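You operate a simulated robot arm through the tools that you are given. There is no shell and no other tool. Be economical: measure what you need, move in short steps, check, and stop when the job is done.

You run a simulated robot arm. Do the job below in one go: nothing can be reset, and whatever is moved stays where it is left.

## Task
Start the check belts at fast speed with the arch knob on high.
Fine: main switch on and the check stop button pulled out before you start them.

It is judged by the outcome, as a careful person would: the job done as asked, and still so three seconds after it is handed in. It fails if anything else is knocked over, pushed out of place, dropped, spilled or broken.

## Robot
A 7-joint arm with a three-finger gripper on a trunk, on a base that drives. Base frame: it is fixed to the floor where the robot stands at the start and does not move with it; the origin is under the middle of the robot, x ahead of it, y to its left, z up. Lengths are in mm, angles in degrees, forces in N, time in s.
With the tool pointing down near the work surface it reaches from about 100 to 900 mm from the robot's upright axis, wherever it stands. Its first joint turns from -166.0 to 166.0 degrees. Places, roughly: arch knob [1000, -500, 1100]; bed latch [700, 300, 600]; blue belt brush [1500, -1000, 750]; blue pad [1250, -1000, 750]; check main switch [700, 100, 600]; check reset button [800, -200, 600]; check speed knob [700, -100, 600]; check stop button [800, -200, 700]; console clear button [1100, -300, 900]; console enter button [1100, 0, 900]; console start button [1100, -200, 900]; console stop button [1100, -200, 900]; console test button [1100, -100, 900]; console trim knob [1100, 100, 900]; console zero button [1100, 0, 900]; far clamp knob of the short belt [900, 400, 1000]. Payload 2.69 kg.
Tool frame: the origin (TCP) lies between the finger pads and is the grasp point; the fingertips stand 29 mm ahead of it; z points along the fingers, y is the line along which they close. The gripper opens to 120 mm. The gripper's body begins 78 mm behind the TCP.
Orientation is that of the tool frame in the base frame, as a unit quaternion [x, y, z, w]. With the fingers straight down and closing along the base's y, the tool's x points along the base's -x, its y along +y and its z along -z.

## Interface
- The arm moves only by the tool nudge_tool. Its arguments are lists of equal length, an entry for each row: "translation": the shift along the tool's x, y, z in units of 200 mm (1.0 is 200 mm), a list of three; "rotation": the turn, a rotation vector about the tool's x, y, z in units of 45 degrees (1.0 is 45 degrees), a list of three; "grip": the finger opening in mm, from 0 to 120. In form: {"translation": [[dx, dy, dz], ...], "rotation": [[wx, wy, wz], ...], "grip": [grip, ...]}. A call has 1 to 8 rows; each row is the pose to reach, as a shift and turn from the pose commanded when the call began, along the tool's axes at that moment. A call with a number of a shift or a turn outside -1 to 1 is refused whole. Each row takes 0.2 s and may step no farther than 50 mm and 8.6 degrees from the row before; otherwise, or with a gripper value out of range, the whole call is refused. A pose out of reach is approached as far as the arm can. The call stops where the force on the tool passes 40 N (or 10 N more than at its start, if that is more) or the arm is blocked; 0.2 s more then pass. Each finger halts on what it meets, pressing with about 27 N; the grip force reading is that of the motor and also rises with nothing between the fingers. The clock runs only during rows and for 0.2 s after the last one: add rows that repeat a pose to give the fingers time. The reply holds the time, the measured pose of the TCP, the force on the tool along the base axes, the opening and the grip force, in the units named above and with some noise, with the torque about the TCP (base axes, N m) and any sound that the robot's microphone picked up.
- Cameras (640 x 400 px; columns grow to the right, rows downward): "scene" is now at [250.8, -15.9, 1192.4]; the picture's right is [-0.14, -0.99, 0.00], its down [-0.49, 0.07, -0.87] and it looks along [0.86, -0.12, -0.49] (base axes); focal length 214 px, centre (320, 200). "wrist" rides on the gripper at [63, 0, -104] in the tool frame; the picture's right is [0.00, 1.00, 0.00], its down [-0.83, 0.00, -0.56] and it looks along [-0.56, 0.00, 0.83] (tool axes); focal length 275 px, centre (320, 200). There is no depth. A picture from a camera that has moved, and an enlarged one, comes with that camera's place and axes in the base frame and with its lens. The place of the scene camera against the robot may be out by one fixed shift of up to 12 mm in any direction.
- snapshot(camera): a new picture of that camera. The clock stands still meanwhile.
- lift_body(by): slides the trunk up (or, below 0, down) by that many mm; the arm and the scene camera ride with it, the base frame stays. It gives what a move gives, with no picture.
- steer(legs): drives the robot by 1 to 6 legs, each [ahead, left, turn to the left] in mm, mm and degrees, along the robot's own axes; the way and the turn of a leg run together, so that a leg with both is an arc; at most 1500 mm and 180 degrees a leg. The arm and the cameras ride along, it lands a little off, and it stops where it bumps. It gives what a move gives.
- aim_head(pan, tilt): turns the head with the scene camera to pan (to the left, within 86 degrees either way) and tilt (down, from -29 to 69), counted from straight ahead of the robot. It gives what a move gives.
- close_up(camera, box): a new picture of the part [left, top, right, bottom] of that camera's present view, enlarged. The clock stands still meanwhile.
- hand_in(): hands the job in; it is judged then, once.

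Work in short steps. Places have to be worked out from the pictures, the camera data and where the tool is seen: move nearer, look again, correct. Check each grasp and each placing, and mend what went wrong. You have 120 turns and 90 pictures in all, those below and enlarged ones among them. Open the gripper and draw the arm clear of the work before you hand the job in, unless the task says otherwise; then end with one line.

The tools are called after "Call:" as a command line: name --argument value ..., lists and objects as JSON in quotes. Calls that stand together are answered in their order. nudge_tool: Moves the arm, as the interface text tells. Its arguments: {"type":"object","properties":{"translation":{"type":"array","items":{"type":"array","items":{"type":"number"}}},"rotation":{"type":"array","items":{"type":"array","items":{"type":"number"}}},"grip":{"type":"array","items":{"type":"number"}}},"required":["translation","rotation","grip"]} The other tools are called the same way: lift_body (by) slides the trunk up or down; steer (legs) drives the base; aim_head (pan, tilt) turns the head that bears the scene camera; snapshot (camera) takes a picture; close_up (camera, box) takes an enlarged picture of a part of a camera's view; hand_in () hands the job in.

At the start:

```text
time: 0.0
tool_pos: [512.0, -258.7, 999.7]
tcp_rot: [0.0, 1.0, 0.0, 0.0]
force: [0.4, -0.2, 0.1]
torque: [0.03, 0.02, 0.0]
width: 120.1
grasp_force: 0.1
trunk travel left (down, up): [-425.0, 188.0]
robot x, y, heading: [-3.0, 1.0, 0.0]
head pan, tilt: [-8.1, 29.4]
```

scene: 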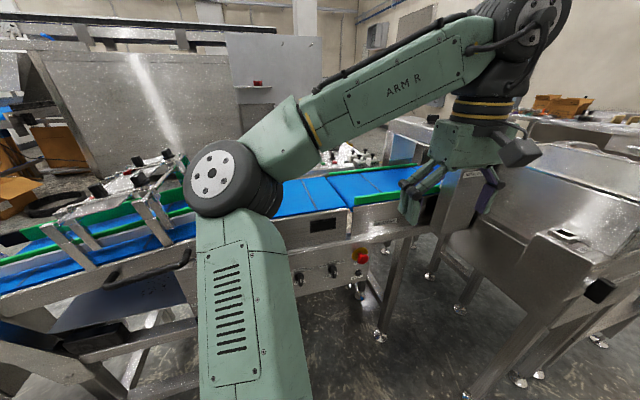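
wrist: 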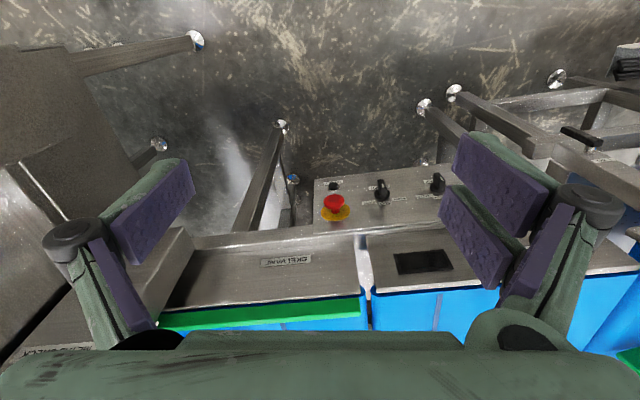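

I start by looking closely at the panel with the stop button and knobs, in both views.

Call:
close_up --camera "wrist" --box '[290, 150, 490, 275]'

Call:
close_up --camera "scene" --box '[270, 190, 430, 310]'

Call:
close_up --camera "scene" --box '[220, 20, 440, 200]'

```text
3.20 times, centred on (390, 212) of wrist
camera zoom: at [449.9, -259.1, 1103.6], right [0.0, 1.0, 0.0], down [0.83, 0.0, 0.56], along [0.56, 0.0, -0.83], focal length 881 px, centre (96, 160)
```

zoom: 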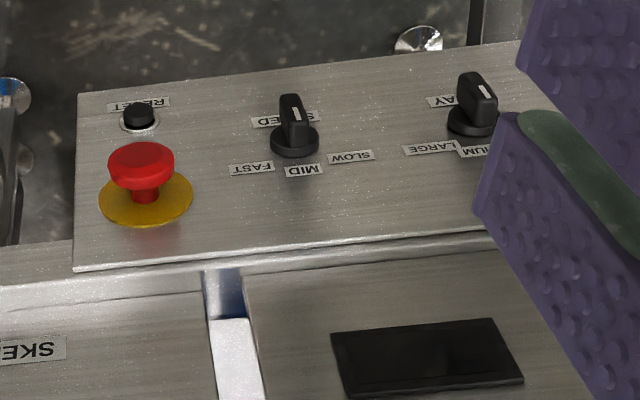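

```text
3.33 times, centred on (350, 250) of scene
camera zoom: at [250.8, -15.9, 1192.4], right [-0.14, -0.99, 0.0], down [-0.49, 0.07, -0.87], along [0.86, -0.12, -0.49], focal length 715 px, centre (220, 33)
```

zoom: 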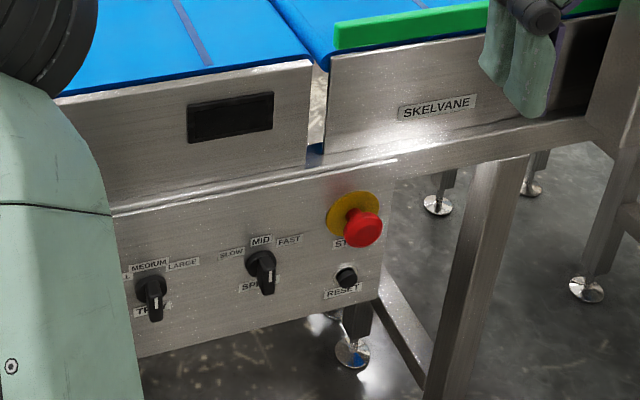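

```text
2.22 times, centred on (330, 110) of scene
camera zoom: at [250.8, -15.9, 1192.4], right [-0.14, -0.99, 0.0], down [-0.49, 0.07, -0.87], along [0.86, -0.12, -0.49], focal length 477 px, centre (298, 400)
```

zoom: 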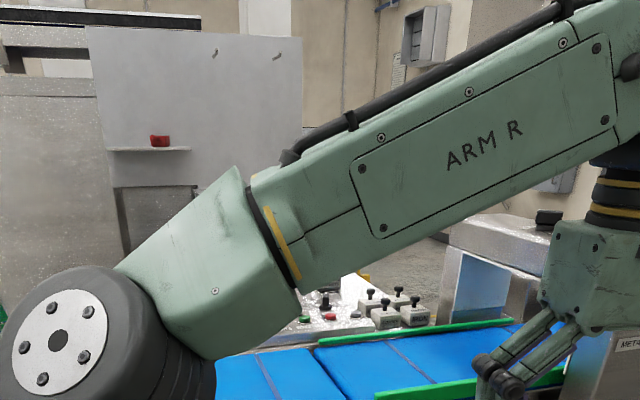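

The panel from right to left has reset/stop, speed knob (SLOW/MID/FAST), a tray knob, and further left the main switch, hidden behind the arm. I look at the arch knob and at the left side of the panel.

Call:
close_up --camera "scene" --box '[370, 90, 450, 140]'

Call:
nudge_tool --translation '[[0, 0.2, -0.1], [0, 0.45, -0.2], [0, 0.7, -0.2], [0, 0.95, -0.2]]' --rotation '[[0, 0, 0], [0, 0, 0], [0, 0, 0], [0, 0, 0]]' --grip '[120, 120, 120, 120]'

Call:
snapshot --camera "wrist"

Call:
snapshot --camera "scene"

```text
8.00 times, centred on (410, 115) of scene
camera zoom: at [250.8, -15.9, 1192.4], right [-0.14, -0.99, 0.0], down [-0.49, 0.07, -0.87], along [0.86, -0.12, -0.49], focal length 1716 px, centre (-400, 880)
```

zoom: 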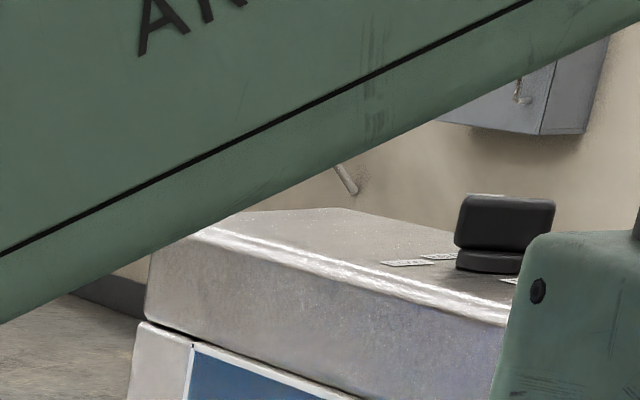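

```text
refused: row 2 steps farther than a row can; nothing moved
```

```text
83 pictures are left
camera wrist: at [449.9, -259.1, 1103.6], right [0.0, 1.0, 0.0], down [0.83, 0.0, 0.56], along [0.56, 0.0, -0.83], focal length 275 px, centre (320, 200)
```

wrist: 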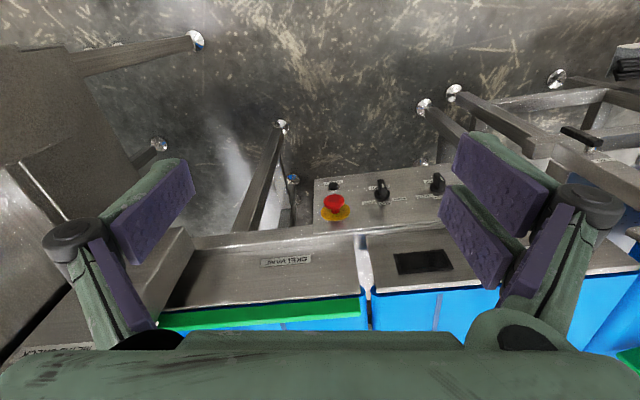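

```text
82 pictures are left
camera scene: at [250.8, -15.9, 1192.4], right [-0.14, -0.99, 0.0], down [-0.49, 0.07, -0.87], along [0.86, -0.12, -0.49], focal length 214 px, centre (320, 200)
```

scene: 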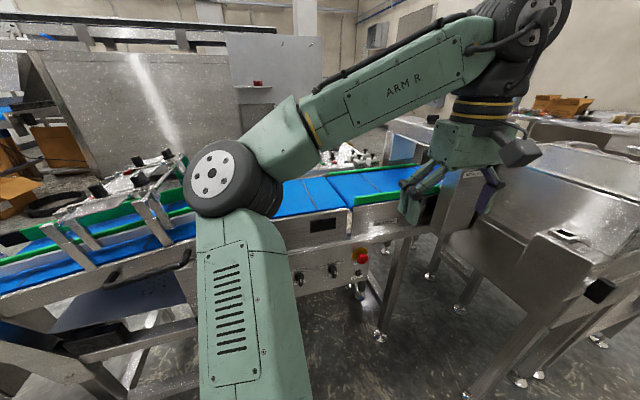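

The step was too large; I repeat with smaller steps, moving left and slightly back.

Call:
nudge_tool --translation '[[0.05, 0.2, 0], [0.1, 0.4, 0], [0.15, 0.6, 0], [0.2, 0.8, 0], [0.25, 1.0, 0]]' --rotation '[[0, 0, 0], [0, 0, 0], [0, 0, 0], [0, 0, 0], [0, 0, 0]]' --grip '[90, 60, 40, 20, 0]'

Call:
snapshot --camera "wrist"

Call:
snapshot --camera "scene"

```text
time: 1.2
tool_pos: [459.9, -60.6, 998.6]
tcp_rot: [-0.001, 1.0, 0.0, 0.0]
force: [0.2, -0.6, 0.7]
torque: [0.04, 0.03, -0.04]
width: 44.0
grasp_force: 1.6
trunk travel left (down, up): [-425.0, 188.0]
robot x, y, heading: [2.4, -1.3, 0.1]
head pan, tilt: [-8.1, 29.4]
```

```text
81 pictures are left
camera wrist: at [396.6, -59.8, 1102.7], right [0.0, 1.0, 0.0], down [0.83, 0.0, 0.56], along [0.56, 0.0, -0.83], focal length 275 px, centre (320, 200)
```

wrist: 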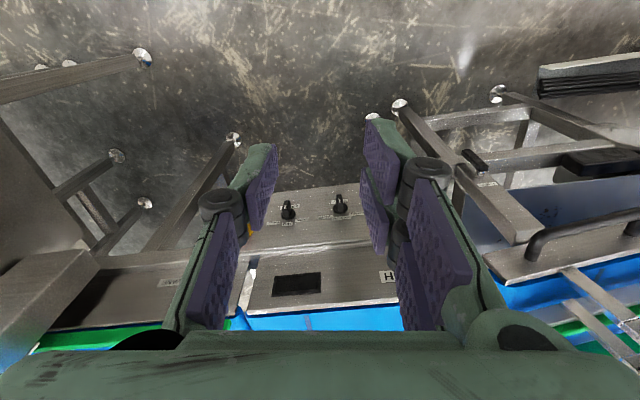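

```text
80 pictures are left
camera scene: at [250.7, -15.9, 1192.4], right [-0.14, -0.99, 0.0], down [-0.49, 0.07, -0.87], along [0.86, -0.12, -0.49], focal length 214 px, centre (320, 200)
```

scene: 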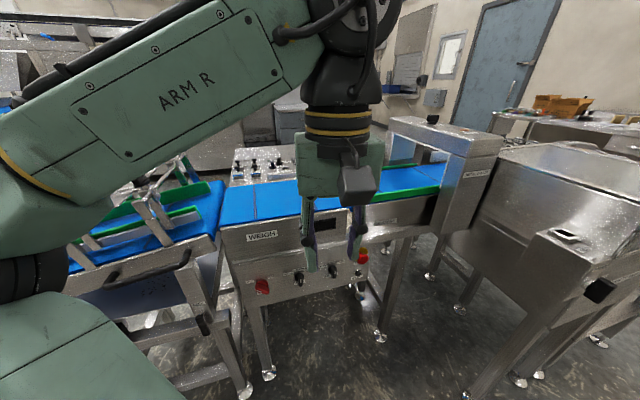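

Now the scene camera sees the whole panel, the arch and the console. I enlarge.

Call:
close_up --camera "scene" --box '[230, 225, 390, 325]'

Call:
close_up --camera "scene" --box '[380, 105, 500, 180]'

Call:
close_up --camera "wrist" --box '[240, 180, 400, 280]'

```text
4.00 times, centred on (310, 275) of scene
camera zoom: at [250.7, -15.9, 1192.4], right [-0.14, -0.99, 0.0], down [-0.49, 0.07, -0.87], along [0.86, -0.12, -0.49], focal length 858 px, centre (360, -100)
```

zoom: 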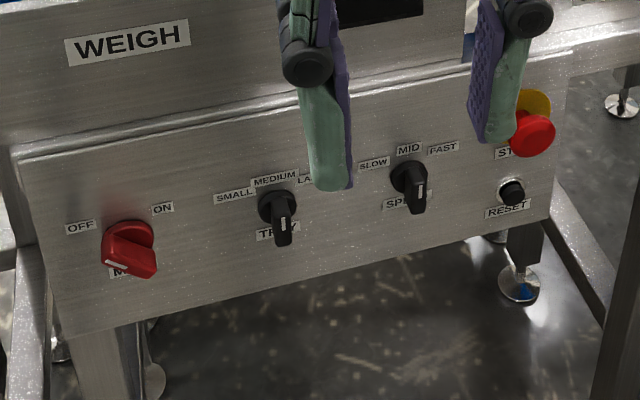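

```text
5.33 times, centred on (440, 142) of scene
camera zoom: at [250.7, -15.9, 1192.4], right [-0.14, -0.99, 0.0], down [-0.49, 0.07, -0.87], along [0.86, -0.12, -0.49], focal length 1144 px, centre (-320, 507)
```

zoom: 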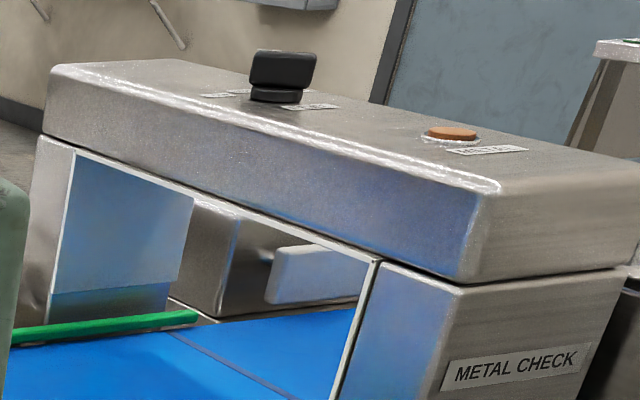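

```text
4.00 times, centred on (320, 230) of wrist
camera zoom: at [396.6, -59.8, 1102.7], right [0.0, 1.0, 0.0], down [0.83, 0.0, 0.56], along [0.56, 0.0, -0.83], focal length 1101 px, centre (320, 80)
```

zoom: 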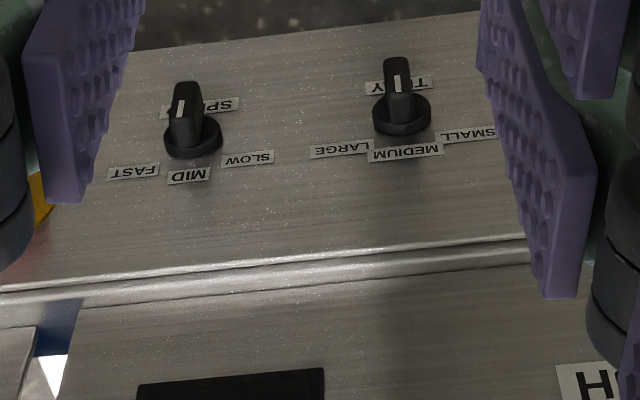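

Working it out from the two wrist views: the panel is near vertical at about x≈765 (y≈-130), speed knob at z≈617. I tilt the tool to horizontal (pointing +x) to see and work the panel head on.

Call:
nudge_tool --translation '[[0, 0, 0], [0, 0, 0], [0, 0, 0], [0, 0, 0], [0, 0, 0], [0, 0, 0]]' --rotation '[[0, -0.18, 0], [0, -0.36, 0], [0, -0.54, 0], [0, -0.72, 0], [0, -0.9, 0], [0, -1.0, 0]]' --grip '[60, 60, 60, 60, 60, 60]'

Call:
nudge_tool --translation '[[0, 0, 0], [0, 0, 0], [0, 0, 0], [0, 0, 0], [0, 0, 0], [0, 0, 0]]' --rotation '[[0, -0.18, 0], [0, -0.36, 0], [0, -0.54, 0], [0, -0.72, 0], [0, -0.9, 0], [0, -1.0, 0]]' --grip '[60, 60, 60, 60, 60, 60]'

Call:
snapshot --camera "scene"

Call:
snapshot --camera "wrist"

```text
time: 2.6
tool_pos: [462.0, -58.7, 1000.0]
tcp_rot: [0.0, 0.924, 0.0, 0.383]
force: [0.3, -0.6, 0.7]
torque: [-0.02, 0.01, -0.01]
width: 60.1
grasp_force: 0.0
trunk travel left (down, up): [-425.0, 188.0]
robot x, y, heading: [4.7, -1.3, -0.0]
head pan, tilt: [-8.1, 29.4]
```

```text
time: 4.0
tool_pos: [486.6, -79.5, 1107.1]
tcp_rot: [-0.028, 0.728, -0.003, 0.685]
force: [-0.5, 0.7, -0.2]
torque: [0.01, 0.03, 0.02]
width: 60.1
grasp_force: 0.1
out of reach, approached as far as the arm can: row 3, 4, 5, 6
trunk travel left (down, up): [-425.0, 188.0]
robot x, y, heading: [-0.7, 0.4, 0.0]
head pan, tilt: [-8.1, 29.4]
```

```text
76 pictures are left
camera scene: at [250.7, -16.0, 1192.4], right [-0.14, -0.99, 0.0], down [-0.49, 0.07, -0.87], along [0.86, -0.12, -0.49], focal length 214 px, centre (320, 200)
```

scene: 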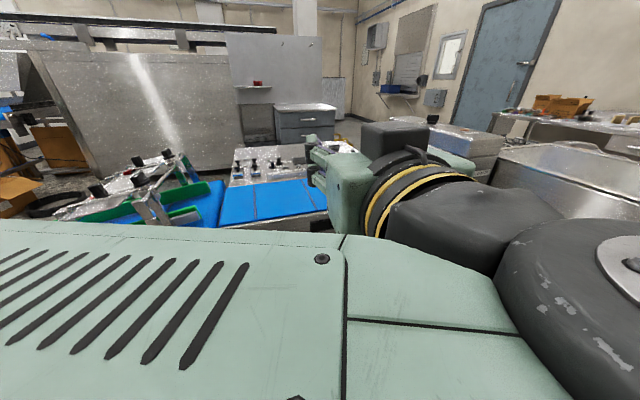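

```text
75 pictures are left
camera wrist: at [379.1, -84.0, 1049.8], right [-0.04, 1.0, -0.05], down [-0.51, 0.02, 0.86], along [0.86, 0.05, 0.5], focal length 275 px, centre (320, 200)
```

wrist: 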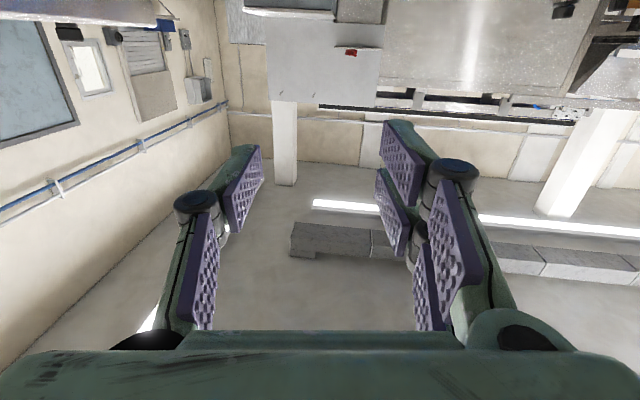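

The arm is cramped here. I move forward (above belt height) and then roll the tool so the wrist camera sits on top.

Call:
nudge_tool --translation '[[0, 0, 0.2], [0, 0, 0.4], [0, 0, 0.6], [0, 0, 0.75]]' --rotation '[[0, 0, 0], [0, 0, 0], [0, 0, 0], [0, 0, 0]]' --grip '[60, 60, 60, 60]'

Call:
nudge_tool --translation '[[0, 0, 0], [0, 0, 0], [0, 0, 0], [0, 0, 0], [0, 0, 0], [0, 0, 0]]' --rotation '[[0, 0, 0.18], [0, 0, 0.36], [0, 0, 0.54], [0, 0, 0.72], [0, 0, 0.9], [0, 0, 1.0]]' --grip '[60, 60, 60, 60, 60, 60]'

Call:
nudge_tool --translation '[[0, 0, 0], [0, 0, 0], [0, 0, 0], [0, 0, 0], [0, 0, 0], [0, 0, 0]]' --rotation '[[0, 0, 0.18], [0, 0, 0.36], [0, 0, 0.54], [0, 0, 0.72], [0, 0, 0.9], [0, 0, 1.0]]' --grip '[60, 60, 60, 60, 60, 60]'

Call:
snapshot --camera "scene"

```text
time: 5.0
tool_pos: [620.5, -89.8, 1107.1]
tcp_rot: [0.0, 0.707, 0.0, 0.707]
force: [1.0, -0.2, 0.5]
torque: [-0.03, 0.01, -0.04]
width: 60.0
grasp_force: 0.1
trunk travel left (down, up): [-425.0, 188.0]
robot x, y, heading: [-1.7, -2.5, -0.1]
head pan, tilt: [-8.1, 29.4]
```

```text
time: 6.4
tool_pos: [620.8, -89.7, 1109.1]
tcp_rot: [0.272, 0.653, 0.27, 0.653]
force: [-0.9, 0.7, -1.0]
torque: [0.0, 0.03, -0.02]
width: 60.0
grasp_force: 0.2
trunk travel left (down, up): [-425.0, 188.0]
robot x, y, heading: [0.1, -3.2, 0.3]
head pan, tilt: [-8.1, 29.4]
```

```text
time: 7.8
tool_pos: [619.8, -89.5, 1108.7]
tcp_rot: [0.501, 0.499, 0.5, 0.499]
force: [0.1, -0.4, -0.1]
torque: [0.0, -0.01, 0.06]
width: 60.3
grasp_force: 0.1
trunk travel left (down, up): [-425.0, 188.0]
robot x, y, heading: [1.3, 1.9, -0.1]
head pan, tilt: [-8.1, 29.4]
```

```text
74 pictures are left
camera scene: at [250.8, -15.9, 1192.4], right [-0.14, -0.99, 0.0], down [-0.49, 0.07, -0.87], along [0.86, -0.12, -0.49], focal length 214 px, centre (320, 200)
```

scene: 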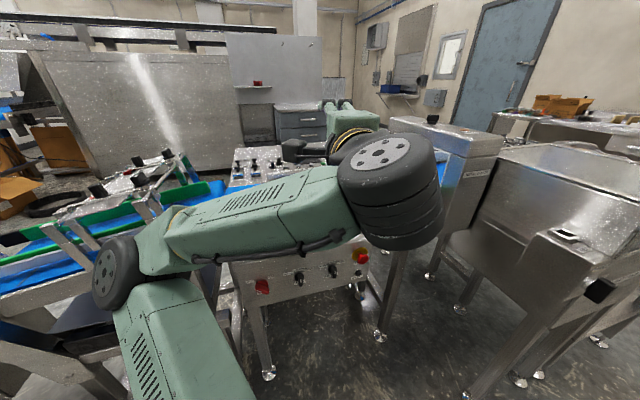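

Rolling on by another 90° so the camera ends on top.

Call:
nudge_tool --translation '[[0, 0, 0], [0, 0, 0], [0, 0, 0], [0, 0, 0], [0, 0, 0], [0, 0, 0]]' --rotation '[[0, 0, 0.18], [0, 0, 0.36], [0, 0, 0.54], [0, 0, 0.72], [0, 0, 0.9], [0, 0, 1.0]]' --grip '[60, 60, 60, 60, 60, 60]'

Call:
nudge_tool --translation '[[0, 0, 0], [0, 0, 0], [0, 0, 0], [0, 0, 0], [0, 0, 0], [0, 0, 0]]' --rotation '[[0, 0, 0.18], [0, 0, 0.36], [0, 0, 0.54], [0, 0, 0.72], [0, 0, 0.9], [0, 0, 1.0]]' --grip '[60, 60, 60, 60, 60, 60]'

Call:
snapshot --camera "wrist"

```text
time: 9.2
tool_pos: [620.6, -88.3, 1108.7]
tcp_rot: [0.654, 0.269, 0.653, 0.271]
force: [-0.2, -0.4, 0.3]
torque: [0.0, -0.02, 0.04]
width: 59.8
grasp_force: 0.1
trunk travel left (down, up): [-425.0, 188.0]
robot x, y, heading: [-0.3, -1.4, 0.1]
head pan, tilt: [-8.1, 29.4]
```

```text
time: 10.6
tool_pos: [621.6, -89.3, 1109.1]
tcp_rot: [0.707, -0.002, 0.707, -0.002]
force: [-0.1, -0.1, 0.1]
torque: [-0.01, 0.01, 0.01]
width: 59.9
grasp_force: 0.0
trunk travel left (down, up): [-425.0, 188.0]
robot x, y, heading: [0.8, -2.0, -0.3]
head pan, tilt: [-8.1, 29.4]
```

```text
73 pictures are left
camera wrist: at [517.7, -87.9, 1170.9], right [0.0, -1.0, 0.0], down [-0.56, 0.0, -0.83], along [0.83, 0.0, -0.56], focal length 275 px, centre (320, 200)
```

wrist: 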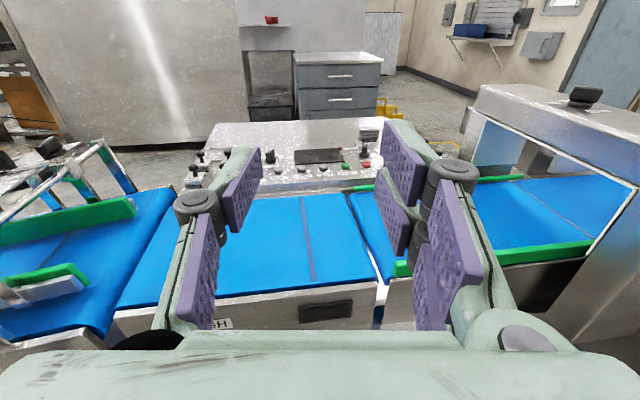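

Good: camera on top now. I enlarge the console and arch knob.

Call:
close_up --camera "wrist" --box '[190, 120, 390, 200]'

Call:
close_up --camera "wrist" --box '[540, 75, 640, 138]'

```text
3.20 times, centred on (290, 160) of wrist
camera zoom: at [517.7, -87.9, 1170.9], right [0.0, -1.0, 0.0], down [-0.56, 0.0, -0.83], along [0.83, 0.0, -0.56], focal length 881 px, centre (416, 328)
```

zoom: 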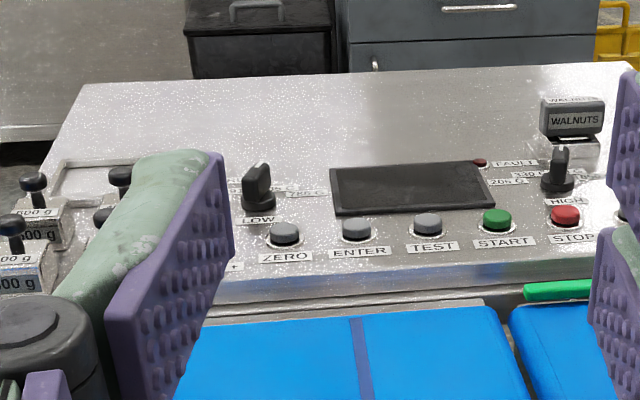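

```text
6.35 times, centred on (590, 106) of wrist
camera zoom: at [517.7, -87.9, 1170.9], right [0.0, -1.0, 0.0], down [-0.56, 0.0, -0.83], along [0.83, 0.0, -0.56], focal length 1748 px, centre (-1394, 794)
```

zoom: 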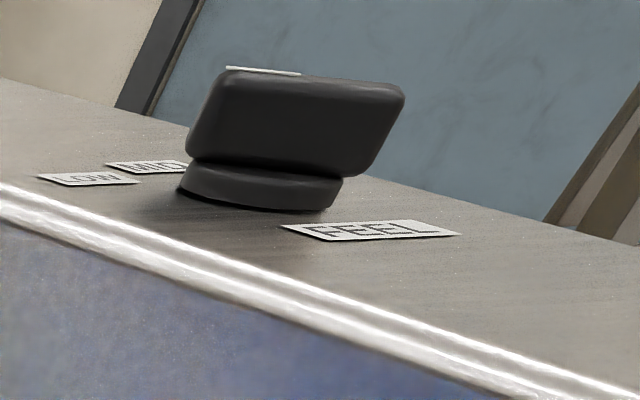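

I lower the trunk so the arm faces the check panel.

Call:
lift_body --by -350

Call:
snapshot --camera "wrist"

Call:
snapshot --camera "scene"

```text
time: 14.0
tool_pos: [618.9, -90.4, 766.7]
tcp_rot: [0.706, -0.001, 0.708, 0.0]
force: [-0.2, -0.5, 0.5]
torque: [-0.01, 0.0, -0.02]
width: 60.2
grasp_force: 0.0
trunk travel left (down, up): [-75.0, 538.0]
robot x, y, heading: [1.1, 0.6, 0.0]
head pan, tilt: [-8.1, 29.4]
```

```text
70 pictures are left
camera wrist: at [515.3, -89.0, 828.8], right [0.0, -1.0, 0.0], down [-0.55, 0.0, -0.83], along [0.83, 0.0, -0.55], focal length 275 px, centre (320, 200)
```

wrist: 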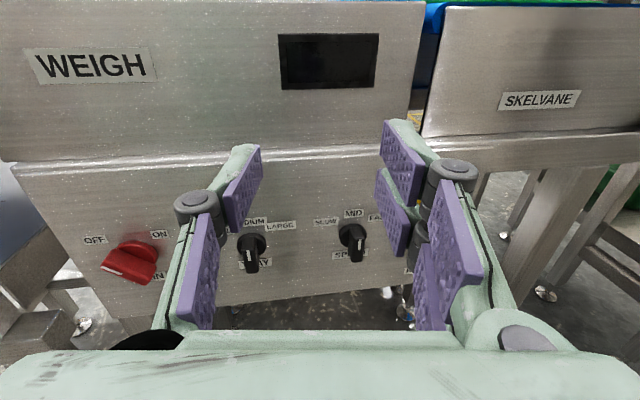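

```text
69 pictures are left
camera scene: at [248.8, -16.4, 849.1], right [-0.14, -0.99, 0.0], down [-0.48, 0.07, -0.87], along [0.86, -0.12, -0.49], focal length 214 px, centre (320, 200)
```

scene: 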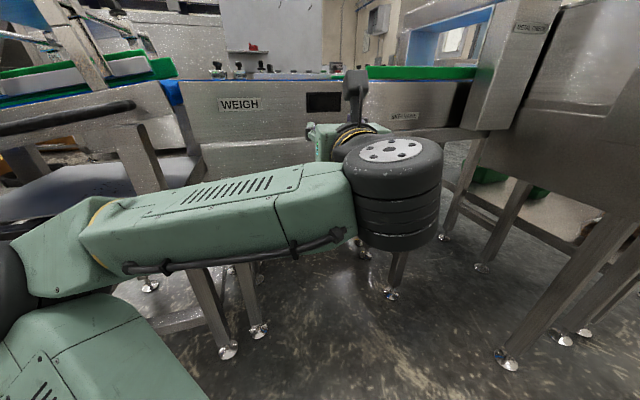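

Good view of the panel. Enlarging.

Call:
close_up --camera "wrist" --box '[75, 205, 195, 295]'

Call:
close_up --camera "wrist" --box '[230, 195, 390, 295]'

```text
4.44 times, centred on (135, 250) of wrist
camera zoom: at [515.3, -89.0, 828.8], right [0.0, -1.0, 0.0], down [-0.55, 0.0, -0.83], along [0.83, 0.0, -0.55], focal length 1224 px, centre (1142, -22)
```

zoom: 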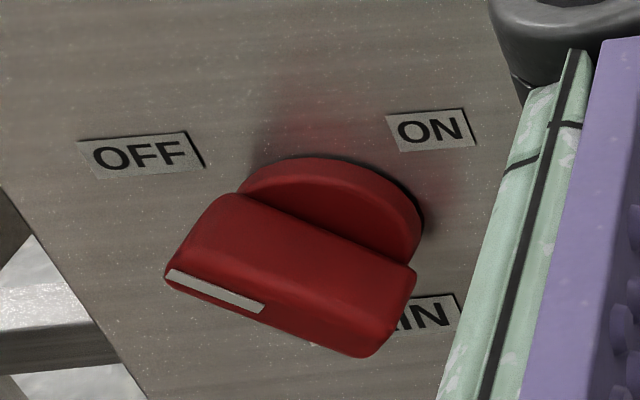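

```text
4.00 times, centred on (310, 245) of wrist
camera zoom: at [515.3, -89.0, 828.8], right [0.0, -1.0, 0.0], down [-0.55, 0.0, -0.83], along [0.83, 0.0, -0.55], focal length 1101 px, centre (360, 20)
```

zoom: 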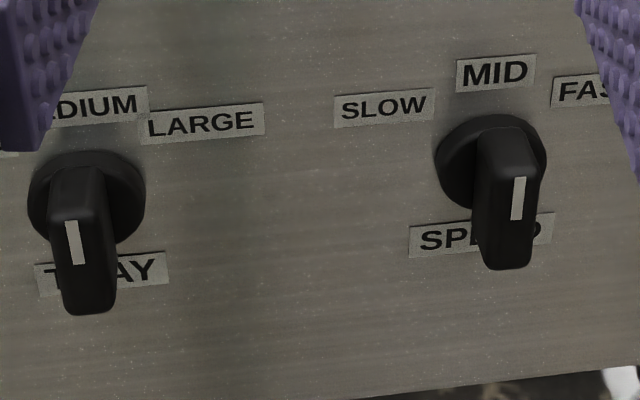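

Main switch stands at OFF, speed at MID. I judge the speed knob axis at about y=-128, z=614 on the panel (x≈765), with the panel yawed about 6.5°. I move to a standoff in front of it.

Call:
nudge_tool --translation '[[-0.15, 0.05, 0.03], [-0.32, 0.1, 0.07], [-0.5, 0.16, 0.11], [-0.66, 0.22, 0.15], [-0.76, 0.25, 0.185], [-0.76, 0.25, 0.185]]' --rotation '[[0.03, 0, 0], [0.06, 0, 0], [0.09, 0, 0], [0.12, 0, 0], [0.144, 0, 0], [0.144, 0, 0]]' --grip '[60, 60, 60, 60, 60, 60]'

Call:
snapshot --camera "wrist"

```text
time: 15.4
tool_pos: [656.4, -140.0, 616.3]
tcp_rot: [0.702, 0.04, 0.71, -0.042]
force: [0.3, -0.6, -0.1]
torque: [-0.02, 0.01, 0.01]
width: 59.8
grasp_force: 0.1
trunk travel left (down, up): [-75.0, 538.0]
robot x, y, heading: [2.5, 0.8, -0.2]
head pan, tilt: [-8.1, 29.4]
```

```text
66 pictures are left
camera wrist: at [552.4, -150.9, 677.8], right [0.11, -0.99, 0.0], down [-0.54, -0.06, -0.84], along [0.83, 0.09, -0.55], focal length 275 px, centre (320, 200)
```

wrist: 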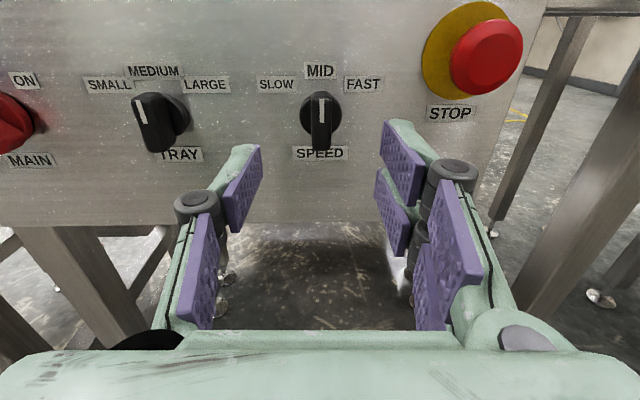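

The knob is centred laterally and panel lines are level, so alignment is good. I advance ~66 mm with the fingers around the bar.

Call:
nudge_tool --translation '[[0, 0, 0.12], [0, 0, 0.22], [0.005, 0, 0.28], [0.005, 0, 0.33]]' --rotation '[[0, 0, 0], [0, 0, 0], [0, 0, 0], [0, 0, 0]]' --grip '[60, 60, 60, 60]'

Call:
snapshot --camera "wrist"

```text
time: 16.4
tool_pos: [721.2, -130.5, 615.8]
tcp_rot: [0.704, 0.04, 0.708, -0.04]
force: [0.3, -0.3, 0.0]
torque: [0.01, 0.0, -0.02]
width: 59.9
grasp_force: 0.0
trunk travel left (down, up): [-75.0, 538.0]
robot x, y, heading: [1.9, -1.5, 0.0]
head pan, tilt: [-8.1, 29.4]
```

```text
65 pictures are left
camera wrist: at [619.2, -141.4, 678.4], right [0.11, -0.99, 0.01], down [-0.55, -0.07, -0.83], along [0.83, 0.09, -0.55], focal length 275 px, centre (320, 200)
```

wrist: 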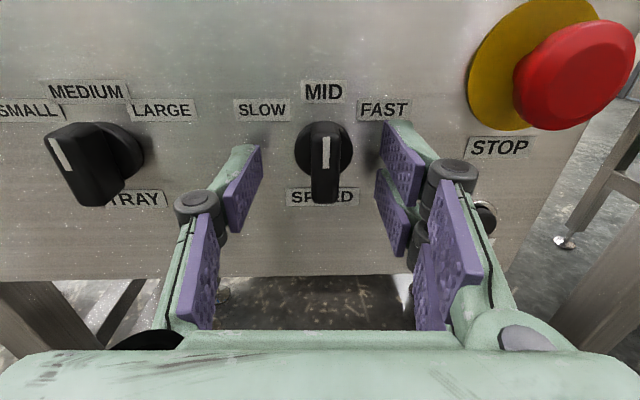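

The fingers straddle the knob bar with ~13 mm overlap. I close on it.

Call:
nudge_tool --translation '[[0, 0.006, 0], [0, 0.006, 0], [0, 0.006, 0], [0, 0.006, 0], [0, 0.006, 0]]' --rotation '[[0, 0, 0], [0, 0, 0], [0, 0, 0], [0, 0, 0], [0, 0, 0]]' --grip '[45, 30, 15, 5, 5]'

Call:
close_up --camera "wrist" --box '[240, 60, 440, 220]'

```text
time: 17.6
tool_pos: [723.0, -133.8, 616.7]
tcp_rot: [0.704, 0.04, 0.708, -0.04]
force: [7.5, -10.4, 0.2]
torque: [0.01, 0.25, 0.19]
width: 14.1
grasp_force: 29.4
trunk travel left (down, up): [-75.0, 538.0]
robot x, y, heading: [-3.4, -3.7, 0.1]
head pan, tilt: [-8.1, 29.4]
```

```text
2.50 times, centred on (340, 140) of wrist
camera zoom: at [619.1, -143.7, 678.3], right [0.11, -0.99, 0.0], down [-0.55, -0.07, -0.83], along [0.83, 0.09, -0.55], focal length 688 px, centre (270, 350)
```

zoom: 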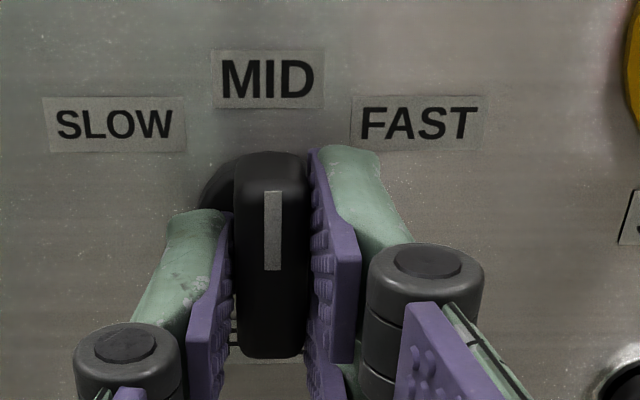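

Gripped (14 mm). I ease the side load and turn clockwise 45°.

Call:
nudge_tool --translation '[[0, 0.01, 0], [0, 0.01, 0], [0, 0.01, 0], [0, 0.01, 0], [0, 0.01, 0], [0, 0.01, 0], [0, 0.01, 0]]' --rotation '[[0, 0, 0], [0, 0, 0.18], [0, 0, 0.36], [0, 0, 0.54], [0, 0, 0.72], [0, 0, 0.9], [0, 0, 1.0]]' --grip '[5, 5, 5, 5, 5, 5, 5]'

Call:
snapshot --camera "wrist"

```text
time: 19.2
tool_pos: [721.8, -131.1, 617.3]
tcp_rot: [0.666, -0.232, 0.637, -0.312]
force: [-2.6, 20.6, -11.6]
torque: [-0.25, 0.74, 1.04]
width: 13.7
grasp_force: 40.0
trunk travel left (down, up): [-75.0, 538.0]
robot x, y, heading: [2.7, -0.0, -0.1]
head pan, tilt: [-8.1, 29.4]
```

```text
63 pictures are left
camera wrist: at [624.4, -188.4, 660.4], right [0.09, -0.7, -0.71], down [-0.62, 0.52, -0.59], along [0.78, 0.49, -0.39], focal length 275 px, centre (320, 200)
```

wrist: 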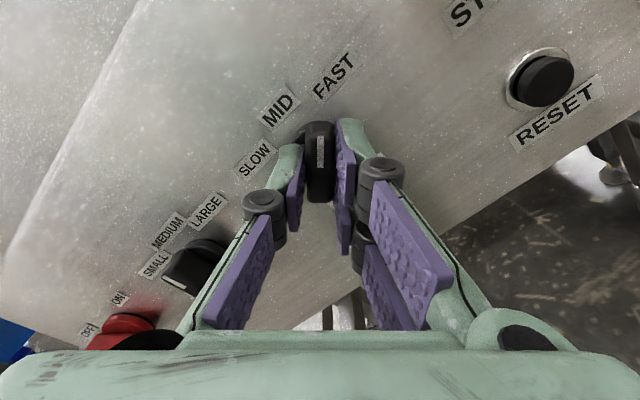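

The knob followed to about 45°. I release to see where it settles.

Call:
nudge_tool --translation '[[0, 0, 0], [0, 0, 0], [0, 0, 0], [0, 0, -0.2]]' --rotation '[[0, 0, 0], [0, 0, 0], [0, 0, 0], [0, 0, 0]]' --grip '[30, 50, 50, 50]'

Call:
close_up --camera "wrist" --box '[220, 30, 400, 210]'

```text
time: 20.2
tool_pos: [682.3, -140.2, 617.7]
tcp_rot: [0.664, -0.232, 0.639, -0.31]
force: [0.4, -0.6, 0.3]
torque: [0.0, 0.0, 0.05]
width: 50.1
grasp_force: 0.0
trunk travel left (down, up): [-75.0, 538.0]
robot x, y, heading: [2.3, 0.9, -0.0]
head pan, tilt: [-8.1, 29.4]
```

```text
2.22 times, centred on (310, 120) of wrist
camera zoom: at [584.4, -195.4, 660.6], right [0.09, -0.7, -0.71], down [-0.61, 0.52, -0.59], along [0.78, 0.48, -0.39], focal length 612 px, centre (342, 378)
```

zoom: 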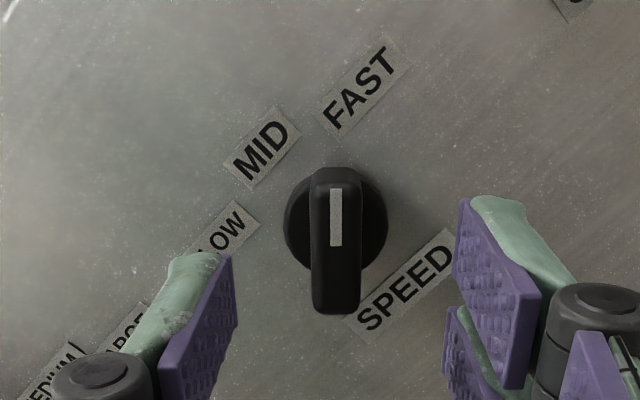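

The bar now stands 45° clockwise, near the FAST label but the label sits slightly beyond. I regrip and try a bit further to feel for an end stop.

Call:
nudge_tool --translation '[[0, 0, 0.2], [0, 0, 0.2], [0, 0, 0.2], [0, 0, 0.2], [0, 0, 0.2], [0, 0, 0.2], [0, 0, 0.2]]' --rotation '[[0, 0, 0], [0, 0, 0], [0, 0, 0], [0, 0, 0], [0, 0, 0], [0, 0, 0.09], [0, 0, 0.18]]' --grip '[50, 35, 20, 5, 5, 5, 5]'

```text
time: 21.8
tool_pos: [723.9, -133.3, 617.6]
tcp_rot: [0.649, -0.277, 0.614, -0.354]
force: [8.6, 8.6, 10.4]
torque: [-0.67, -0.38, -0.05]
width: 17.2
grasp_force: 28.9
trunk travel left (down, up): [-75.0, 538.0]
robot x, y, heading: [-0.5, 1.6, 0.1]
head pan, tilt: [-8.1, 29.4]
```

Torque rose and the fingers were wedged open: it is against its end stop. I turn back, release and withdraw, then verify.

Call:
nudge_tool --translation '[[0, 0, 0], [0, 0, 0], [0, 0, 0], [0, 0, 0], [0, 0, -0.2], [0, 0, -0.4]]' --rotation '[[0, 0, -0.09], [0, 0, -0.16], [0, 0, -0.16], [0, 0, -0.16], [0, 0, -0.16], [0, 0, -0.16]]' --grip '[5, 5, 25, 50, 50, 50]'

Call:
snapshot --camera "wrist"

```text
time: 23.2
tool_pos: [640.9, -143.4, 616.3]
tcp_rot: [0.664, -0.237, 0.636, -0.314]
force: [0.7, -0.7, 0.5]
torque: [-0.02, -0.03, -0.02]
width: 50.3
grasp_force: 0.0
trunk travel left (down, up): [-75.0, 538.0]
robot x, y, heading: [-0.2, -0.9, -0.1]
head pan, tilt: [-8.1, 29.4]
```

```text
61 pictures are left
camera wrist: at [543.9, -200.2, 658.7], right [0.09, -0.69, -0.72], down [-0.62, 0.53, -0.58], along [0.78, 0.49, -0.38], focal length 275 px, centre (320, 200)
```

wrist: 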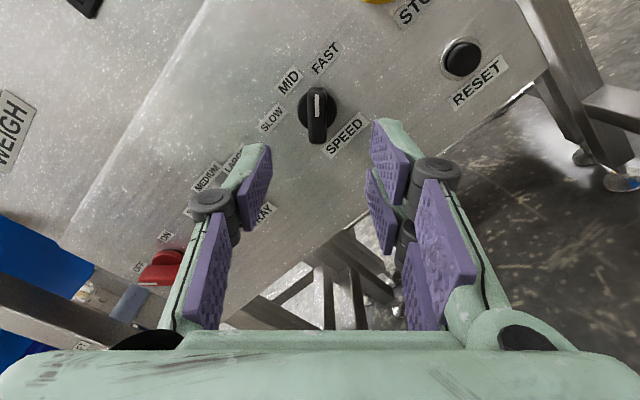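

Speed knob is on FAST. Main switch axis I judge at about (737, 115, 608). I move in front of it while rolling back.

Call:
nudge_tool --translation '[[-0.15, -0.138, -0.04], [-0.305, -0.276, -0.04], [-0.457, -0.414, -0.03], [-0.61, -0.552, -0.03], [-0.762, -0.69, -0.024], [-0.914, -0.828, -0.024], [-0.914, -0.828, -0.024]]' --rotation '[[0, 0, -0.17], [0, 0, -0.34], [0, 0, -0.51], [0, 0, -0.68], [0, 0, -0.85], [0, 0, -1.0], [0, 0, -1.0]]' --grip '[60, 60, 60, 60, 60, 60, 60]'

Call:
nudge_tool --translation '[[0, 0, 0], [0, 0, 0], [0, 0, 0], [0, 0, 0], [0, 0, 0], [0, 0, 0], [0, 0, 0]]' --rotation '[[0, 0, -0.17], [0, 0, -0.34], [0, 0, -0.51], [0, 0, -0.68], [0, 0, -0.85], [0, 0, -1.0], [0, 0, -1.0]]' --grip '[60, 60, 60, 60, 60, 60, 60]'

Call:
snapshot --camera "wrist"

```text
time: 25.0
tool_pos: [665.1, 114.2, 670.4]
tcp_rot: [0.7, 0.009, 0.712, -0.057]
force: [-0.6, 0.6, 0.5]
torque: [-0.01, 0.0, -0.02]
width: 60.1
grasp_force: 0.1
out of reach, approached as far as the arm can: row 1, 2, 3, 4, 5, 6, 7
trunk travel left (down, up): [-75.0, 538.0]
robot x, y, heading: [-1.4, -0.5, 0.3]
head pan, tilt: [-8.1, 29.4]
stopped in row 7: the arm was blocked; the commanded pose is now the measured one
```

```text
time: 26.4
tool_pos: [654.0, 98.4, 707.3]
tcp_rot: [0.647, 0.213, 0.716, 0.152]
force: [-0.1, 0.0, 0.7]
torque: [0.01, -0.02, 0.0]
width: 60.1
grasp_force: 0.1
trunk travel left (down, up): [-75.0, 538.0]
robot x, y, heading: [-1.4, 0.6, 0.2]
head pan, tilt: [-8.1, 29.4]
stopped in row 6: the arm was blocked; the commanded pose is now the measured one
```

```text
60 pictures are left
camera wrist: at [544.3, 118.2, 753.9], right [0.06, -0.86, 0.51], down [-0.45, -0.47, -0.75], along [0.89, -0.18, -0.42], focal length 275 px, centre (320, 200)
```

wrist: 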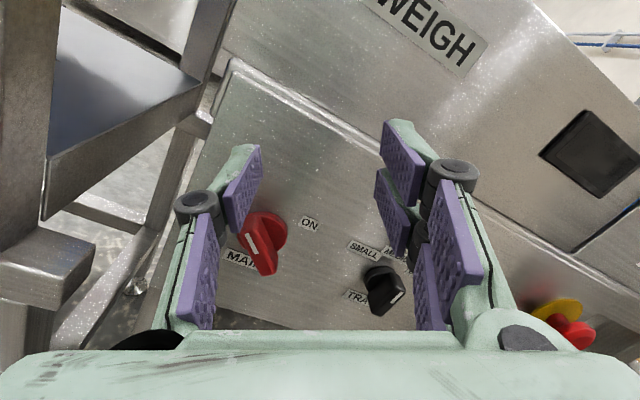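

The arm is being blocked; I look at the scene to see with what.

Call:
snapshot --camera "scene"

Call:
aim_head --pan 40 --tilt 45

Call:
snapshot --camera "scene"

```text
59 pictures are left
camera scene: at [241.0, -21.6, 861.8], right [-0.14, -0.99, -0.01], down [-0.47, 0.08, -0.88], along [0.87, -0.12, -0.48], focal length 214 px, centre (320, 200)
```

scene: 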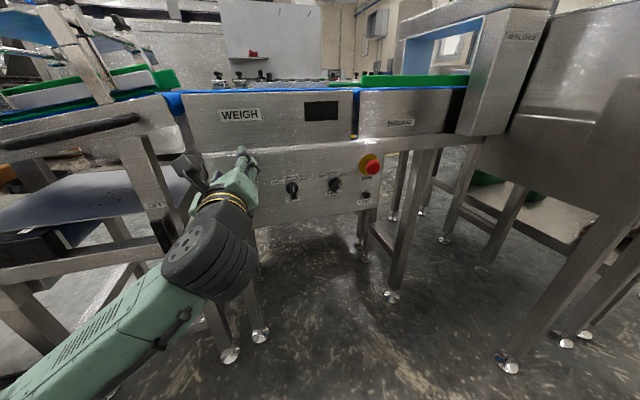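

```text
time: 27.6
tool_pos: [654.0, 98.9, 708.5]
tcp_rot: [0.646, 0.215, 0.717, 0.15]
force: [-0.4, -0.1, 0.2]
torque: [-0.01, -0.05, 0.0]
width: 59.9
grasp_force: 0.1
trunk travel left (down, up): [-75.0, 538.0]
robot x, y, heading: [1.3, -2.3, 0.2]
head pan, tilt: [40.0, 45.0]
```

```text
58 pictures are left
camera scene: at [214.0, 44.2, 838.4], right [0.64, -0.77, 0.0], down [-0.53, -0.45, -0.72], along [0.55, 0.46, -0.69], focal length 214 px, centre (320, 200)
```

scene: 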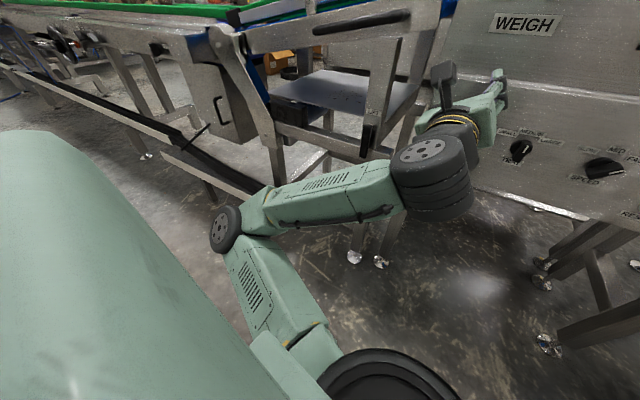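

The elbow has swung low and left, near the left frame. I draw the tool back to the right, then back the robot up so the arm works more stretched with the elbow clear.

Call:
nudge_tool --translation '[[-0.05, 0.15, -0.1], [-0.1, 0.3, -0.2], [-0.15, 0.45, -0.26], [-0.19, 0.555, -0.26]]' --rotation '[[0, 0, 0], [0, 0, 0], [0, 0, 0], [0, 0, 0]]' --grip '[60, 60, 60, 60]'

Call:
lift_body --by 100

Call:
steer --legs '[[-200, 0, 0]]'

Call:
snapshot --camera "scene"

```text
time: 28.6
tool_pos: [630.2, -17.7, 726.4]
tcp_rot: [0.65, 0.226, 0.708, 0.159]
force: [-0.3, -0.2, -0.1]
torque: [-0.04, 0.02, 0.01]
width: 60.0
grasp_force: 0.1
out of reach, approached as far as the arm can: row 1, 2, 3, 4
trunk travel left (down, up): [-75.0, 538.0]
robot x, y, heading: [-0.6, -2.8, 0.1]
head pan, tilt: [40.0, 45.0]
```

```text
time: 29.9
tool_pos: [632.7, -16.2, 814.9]
tcp_rot: [0.652, 0.229, 0.705, 0.157]
force: [1.0, -0.6, -0.1]
torque: [0.03, -0.01, 0.02]
width: 59.8
grasp_force: 0.1
trunk travel left (down, up): [-175.0, 438.0]
robot x, y, heading: [-1.7, 1.2, -0.0]
head pan, tilt: [40.0, 45.0]
```

```text
time: 31.5
tool_pos: [436.1, -16.2, 815.6]
tcp_rot: [0.652, 0.229, 0.706, 0.158]
force: [-0.9, -0.3, 0.1]
torque: [0.02, -0.03, 0.01]
width: 60.0
grasp_force: 0.1
trunk travel left (down, up): [-175.0, 438.0]
robot x, y, heading: [-199.4, 0.1, 0.2]
head pan, tilt: [40.0, 45.0]
```

```text
57 pictures are left
camera scene: at [25.0, 49.4, 918.8], right [0.64, -0.76, 0.0], down [-0.54, -0.46, -0.71], along [0.54, 0.46, -0.71], focal length 214 px, centre (320, 200)
```

scene: 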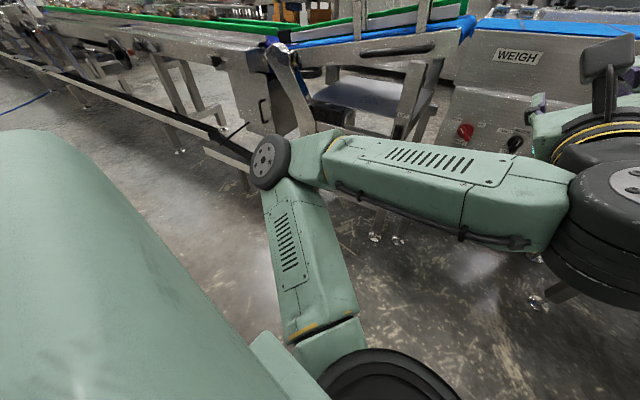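

I now stretch the arm forward toward a point ahead of the main switch, correcting pitch and roll.

Call:
nudge_tool --translation '[[-0.05, -0.1, 0.14], [-0.1, -0.2, 0.28], [-0.15, -0.31, 0.42], [-0.21, -0.42, 0.56], [-0.25, -0.5, 0.68], [-0.285, -0.565, 0.775], [-0.285, -0.565, 0.775]]' --rotation '[[0.01, -0.02, -0.06], [0.02, -0.04, -0.12], [0.03, -0.05, -0.18], [0.04, -0.06, -0.24], [0.047, -0.08, -0.29], [0.047, -0.08, -0.318], [0.047, -0.08, -0.318]]' --grip '[60, 60, 60, 60, 60, 60, 60]'

Call:
snapshot --camera "scene"

Call:
snapshot --camera "wrist"

```text
time: 33.1
tool_pos: [587.4, 70.5, 714.6]
tcp_rot: [0.644, 0.315, 0.655, 0.239]
force: [-0.2, 0.0, -0.9]
torque: [0.0, 0.0, 0.0]
width: 60.4
grasp_force: 0.1
trunk travel left (down, up): [-175.0, 438.0]
robot x, y, heading: [-198.6, -4.8, 0.4]
head pan, tilt: [40.0, 45.0]
```

```text
56 pictures are left
camera scene: at [25.0, 49.4, 918.8], right [0.64, -0.76, 0.0], down [-0.54, -0.46, -0.71], along [0.54, 0.46, -0.71], focal length 214 px, centre (320, 200)
```

scene: 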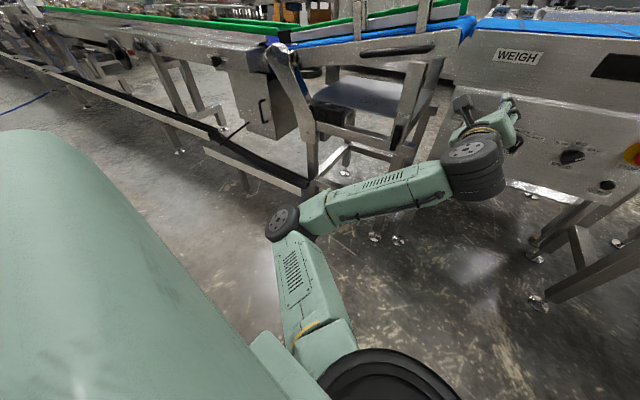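

```text
55 pictures are left
camera wrist: at [480.9, 105.0, 760.5], right [0.09, -0.68, 0.72], down [-0.5, -0.66, -0.56], along [0.86, -0.31, -0.41], focal length 275 px, centre (320, 200)
```

wrist: 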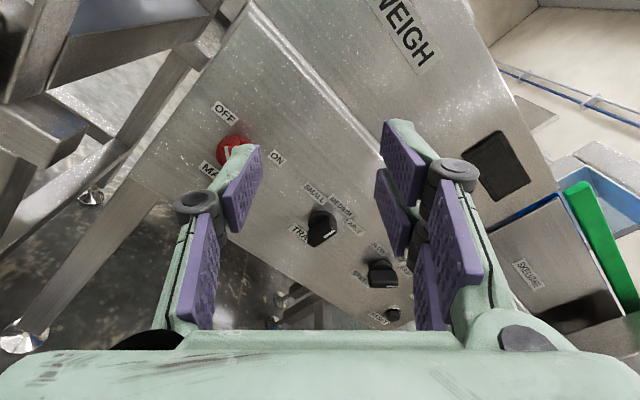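

The elbow is now clear. I lower the tool to the switch axis height.

Call:
nudge_tool --translation '[[-0.08, -0.15, 0.04], [-0.16, -0.3, 0.08], [-0.23, -0.42, 0.12], [-0.265, -0.478, 0.13], [-0.265, -0.478, 0.13]]' --rotation '[[0, 0, 0], [-0.01, 0.01, 0], [-0.025, 0.024, 0], [-0.025, 0.024, 0], [-0.025, 0.024, 0]]' --grip '[60, 60, 60, 60, 60]'

Call:
snapshot --camera "wrist"

```text
time: 34.3
tool_pos: [606.8, 98.2, 609.5]
tcp_rot: [0.635, 0.31, 0.665, 0.242]
force: [0.7, 0.9, -0.2]
torque: [-0.03, 0.03, -0.01]
width: 60.2
grasp_force: 0.1
trunk travel left (down, up): [-175.0, 438.0]
robot x, y, heading: [-200.7, 2.4, -0.1]
head pan, tilt: [40.0, 45.0]
```

```text
54 pictures are left
camera wrist: at [498.2, 133.8, 653.1], right [0.07, -0.69, 0.72], down [-0.49, -0.66, -0.57], along [0.87, -0.31, -0.38], focal length 275 px, centre (320, 200)
```

wrist: 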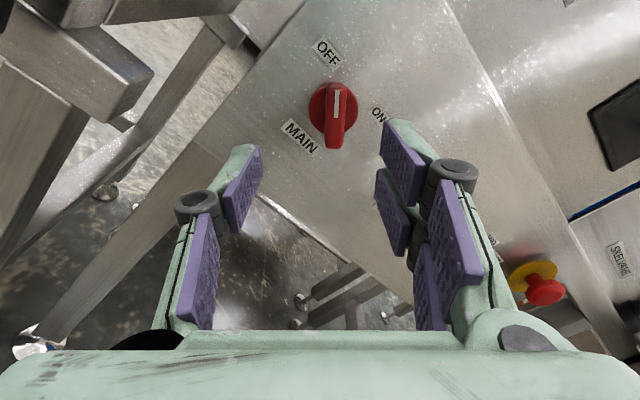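

The bar lines up with the tool's axis (45° roll). Switch axis refined to about (738, 106, 618); I approach part-way and recheck.

Call:
nudge_tool --translation '[[0.005, 0.052, 0.1], [0.005, 0.052, 0.2], [0.005, 0.052, 0.282], [0.005, 0.052, 0.282]]' --rotation '[[0, 0, 0], [0, 0, 0], [0, 0, 0], [0, 0, 0]]' --grip '[60, 60, 60, 60]'

Call:
snapshot --camera "wrist"

```text
time: 35.3
tool_pos: [661.6, 99.8, 615.8]
tcp_rot: [0.634, 0.312, 0.664, 0.243]
force: [-1.3, -0.8, 0.5]
torque: [0.01, -0.03, 0.02]
width: 59.8
grasp_force: 0.2
trunk travel left (down, up): [-175.0, 438.0]
robot x, y, heading: [-202.9, 2.6, -0.1]
head pan, tilt: [40.0, 45.0]
```

```text
53 pictures are left
camera wrist: at [554.9, 134.4, 659.0], right [0.07, -0.68, 0.73], down [-0.49, -0.66, -0.57], along [0.87, -0.31, -0.38], focal length 275 px, centre (320, 200)
```

wrist: 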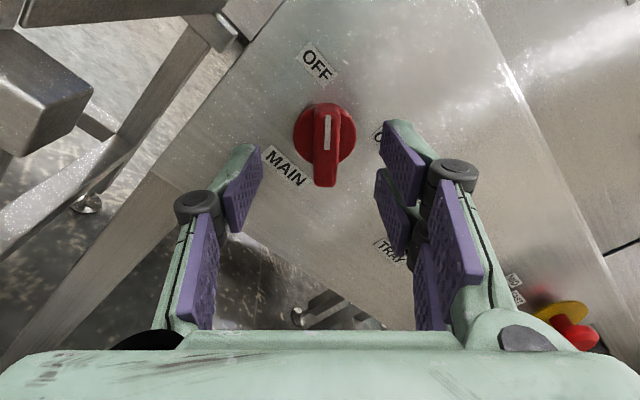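

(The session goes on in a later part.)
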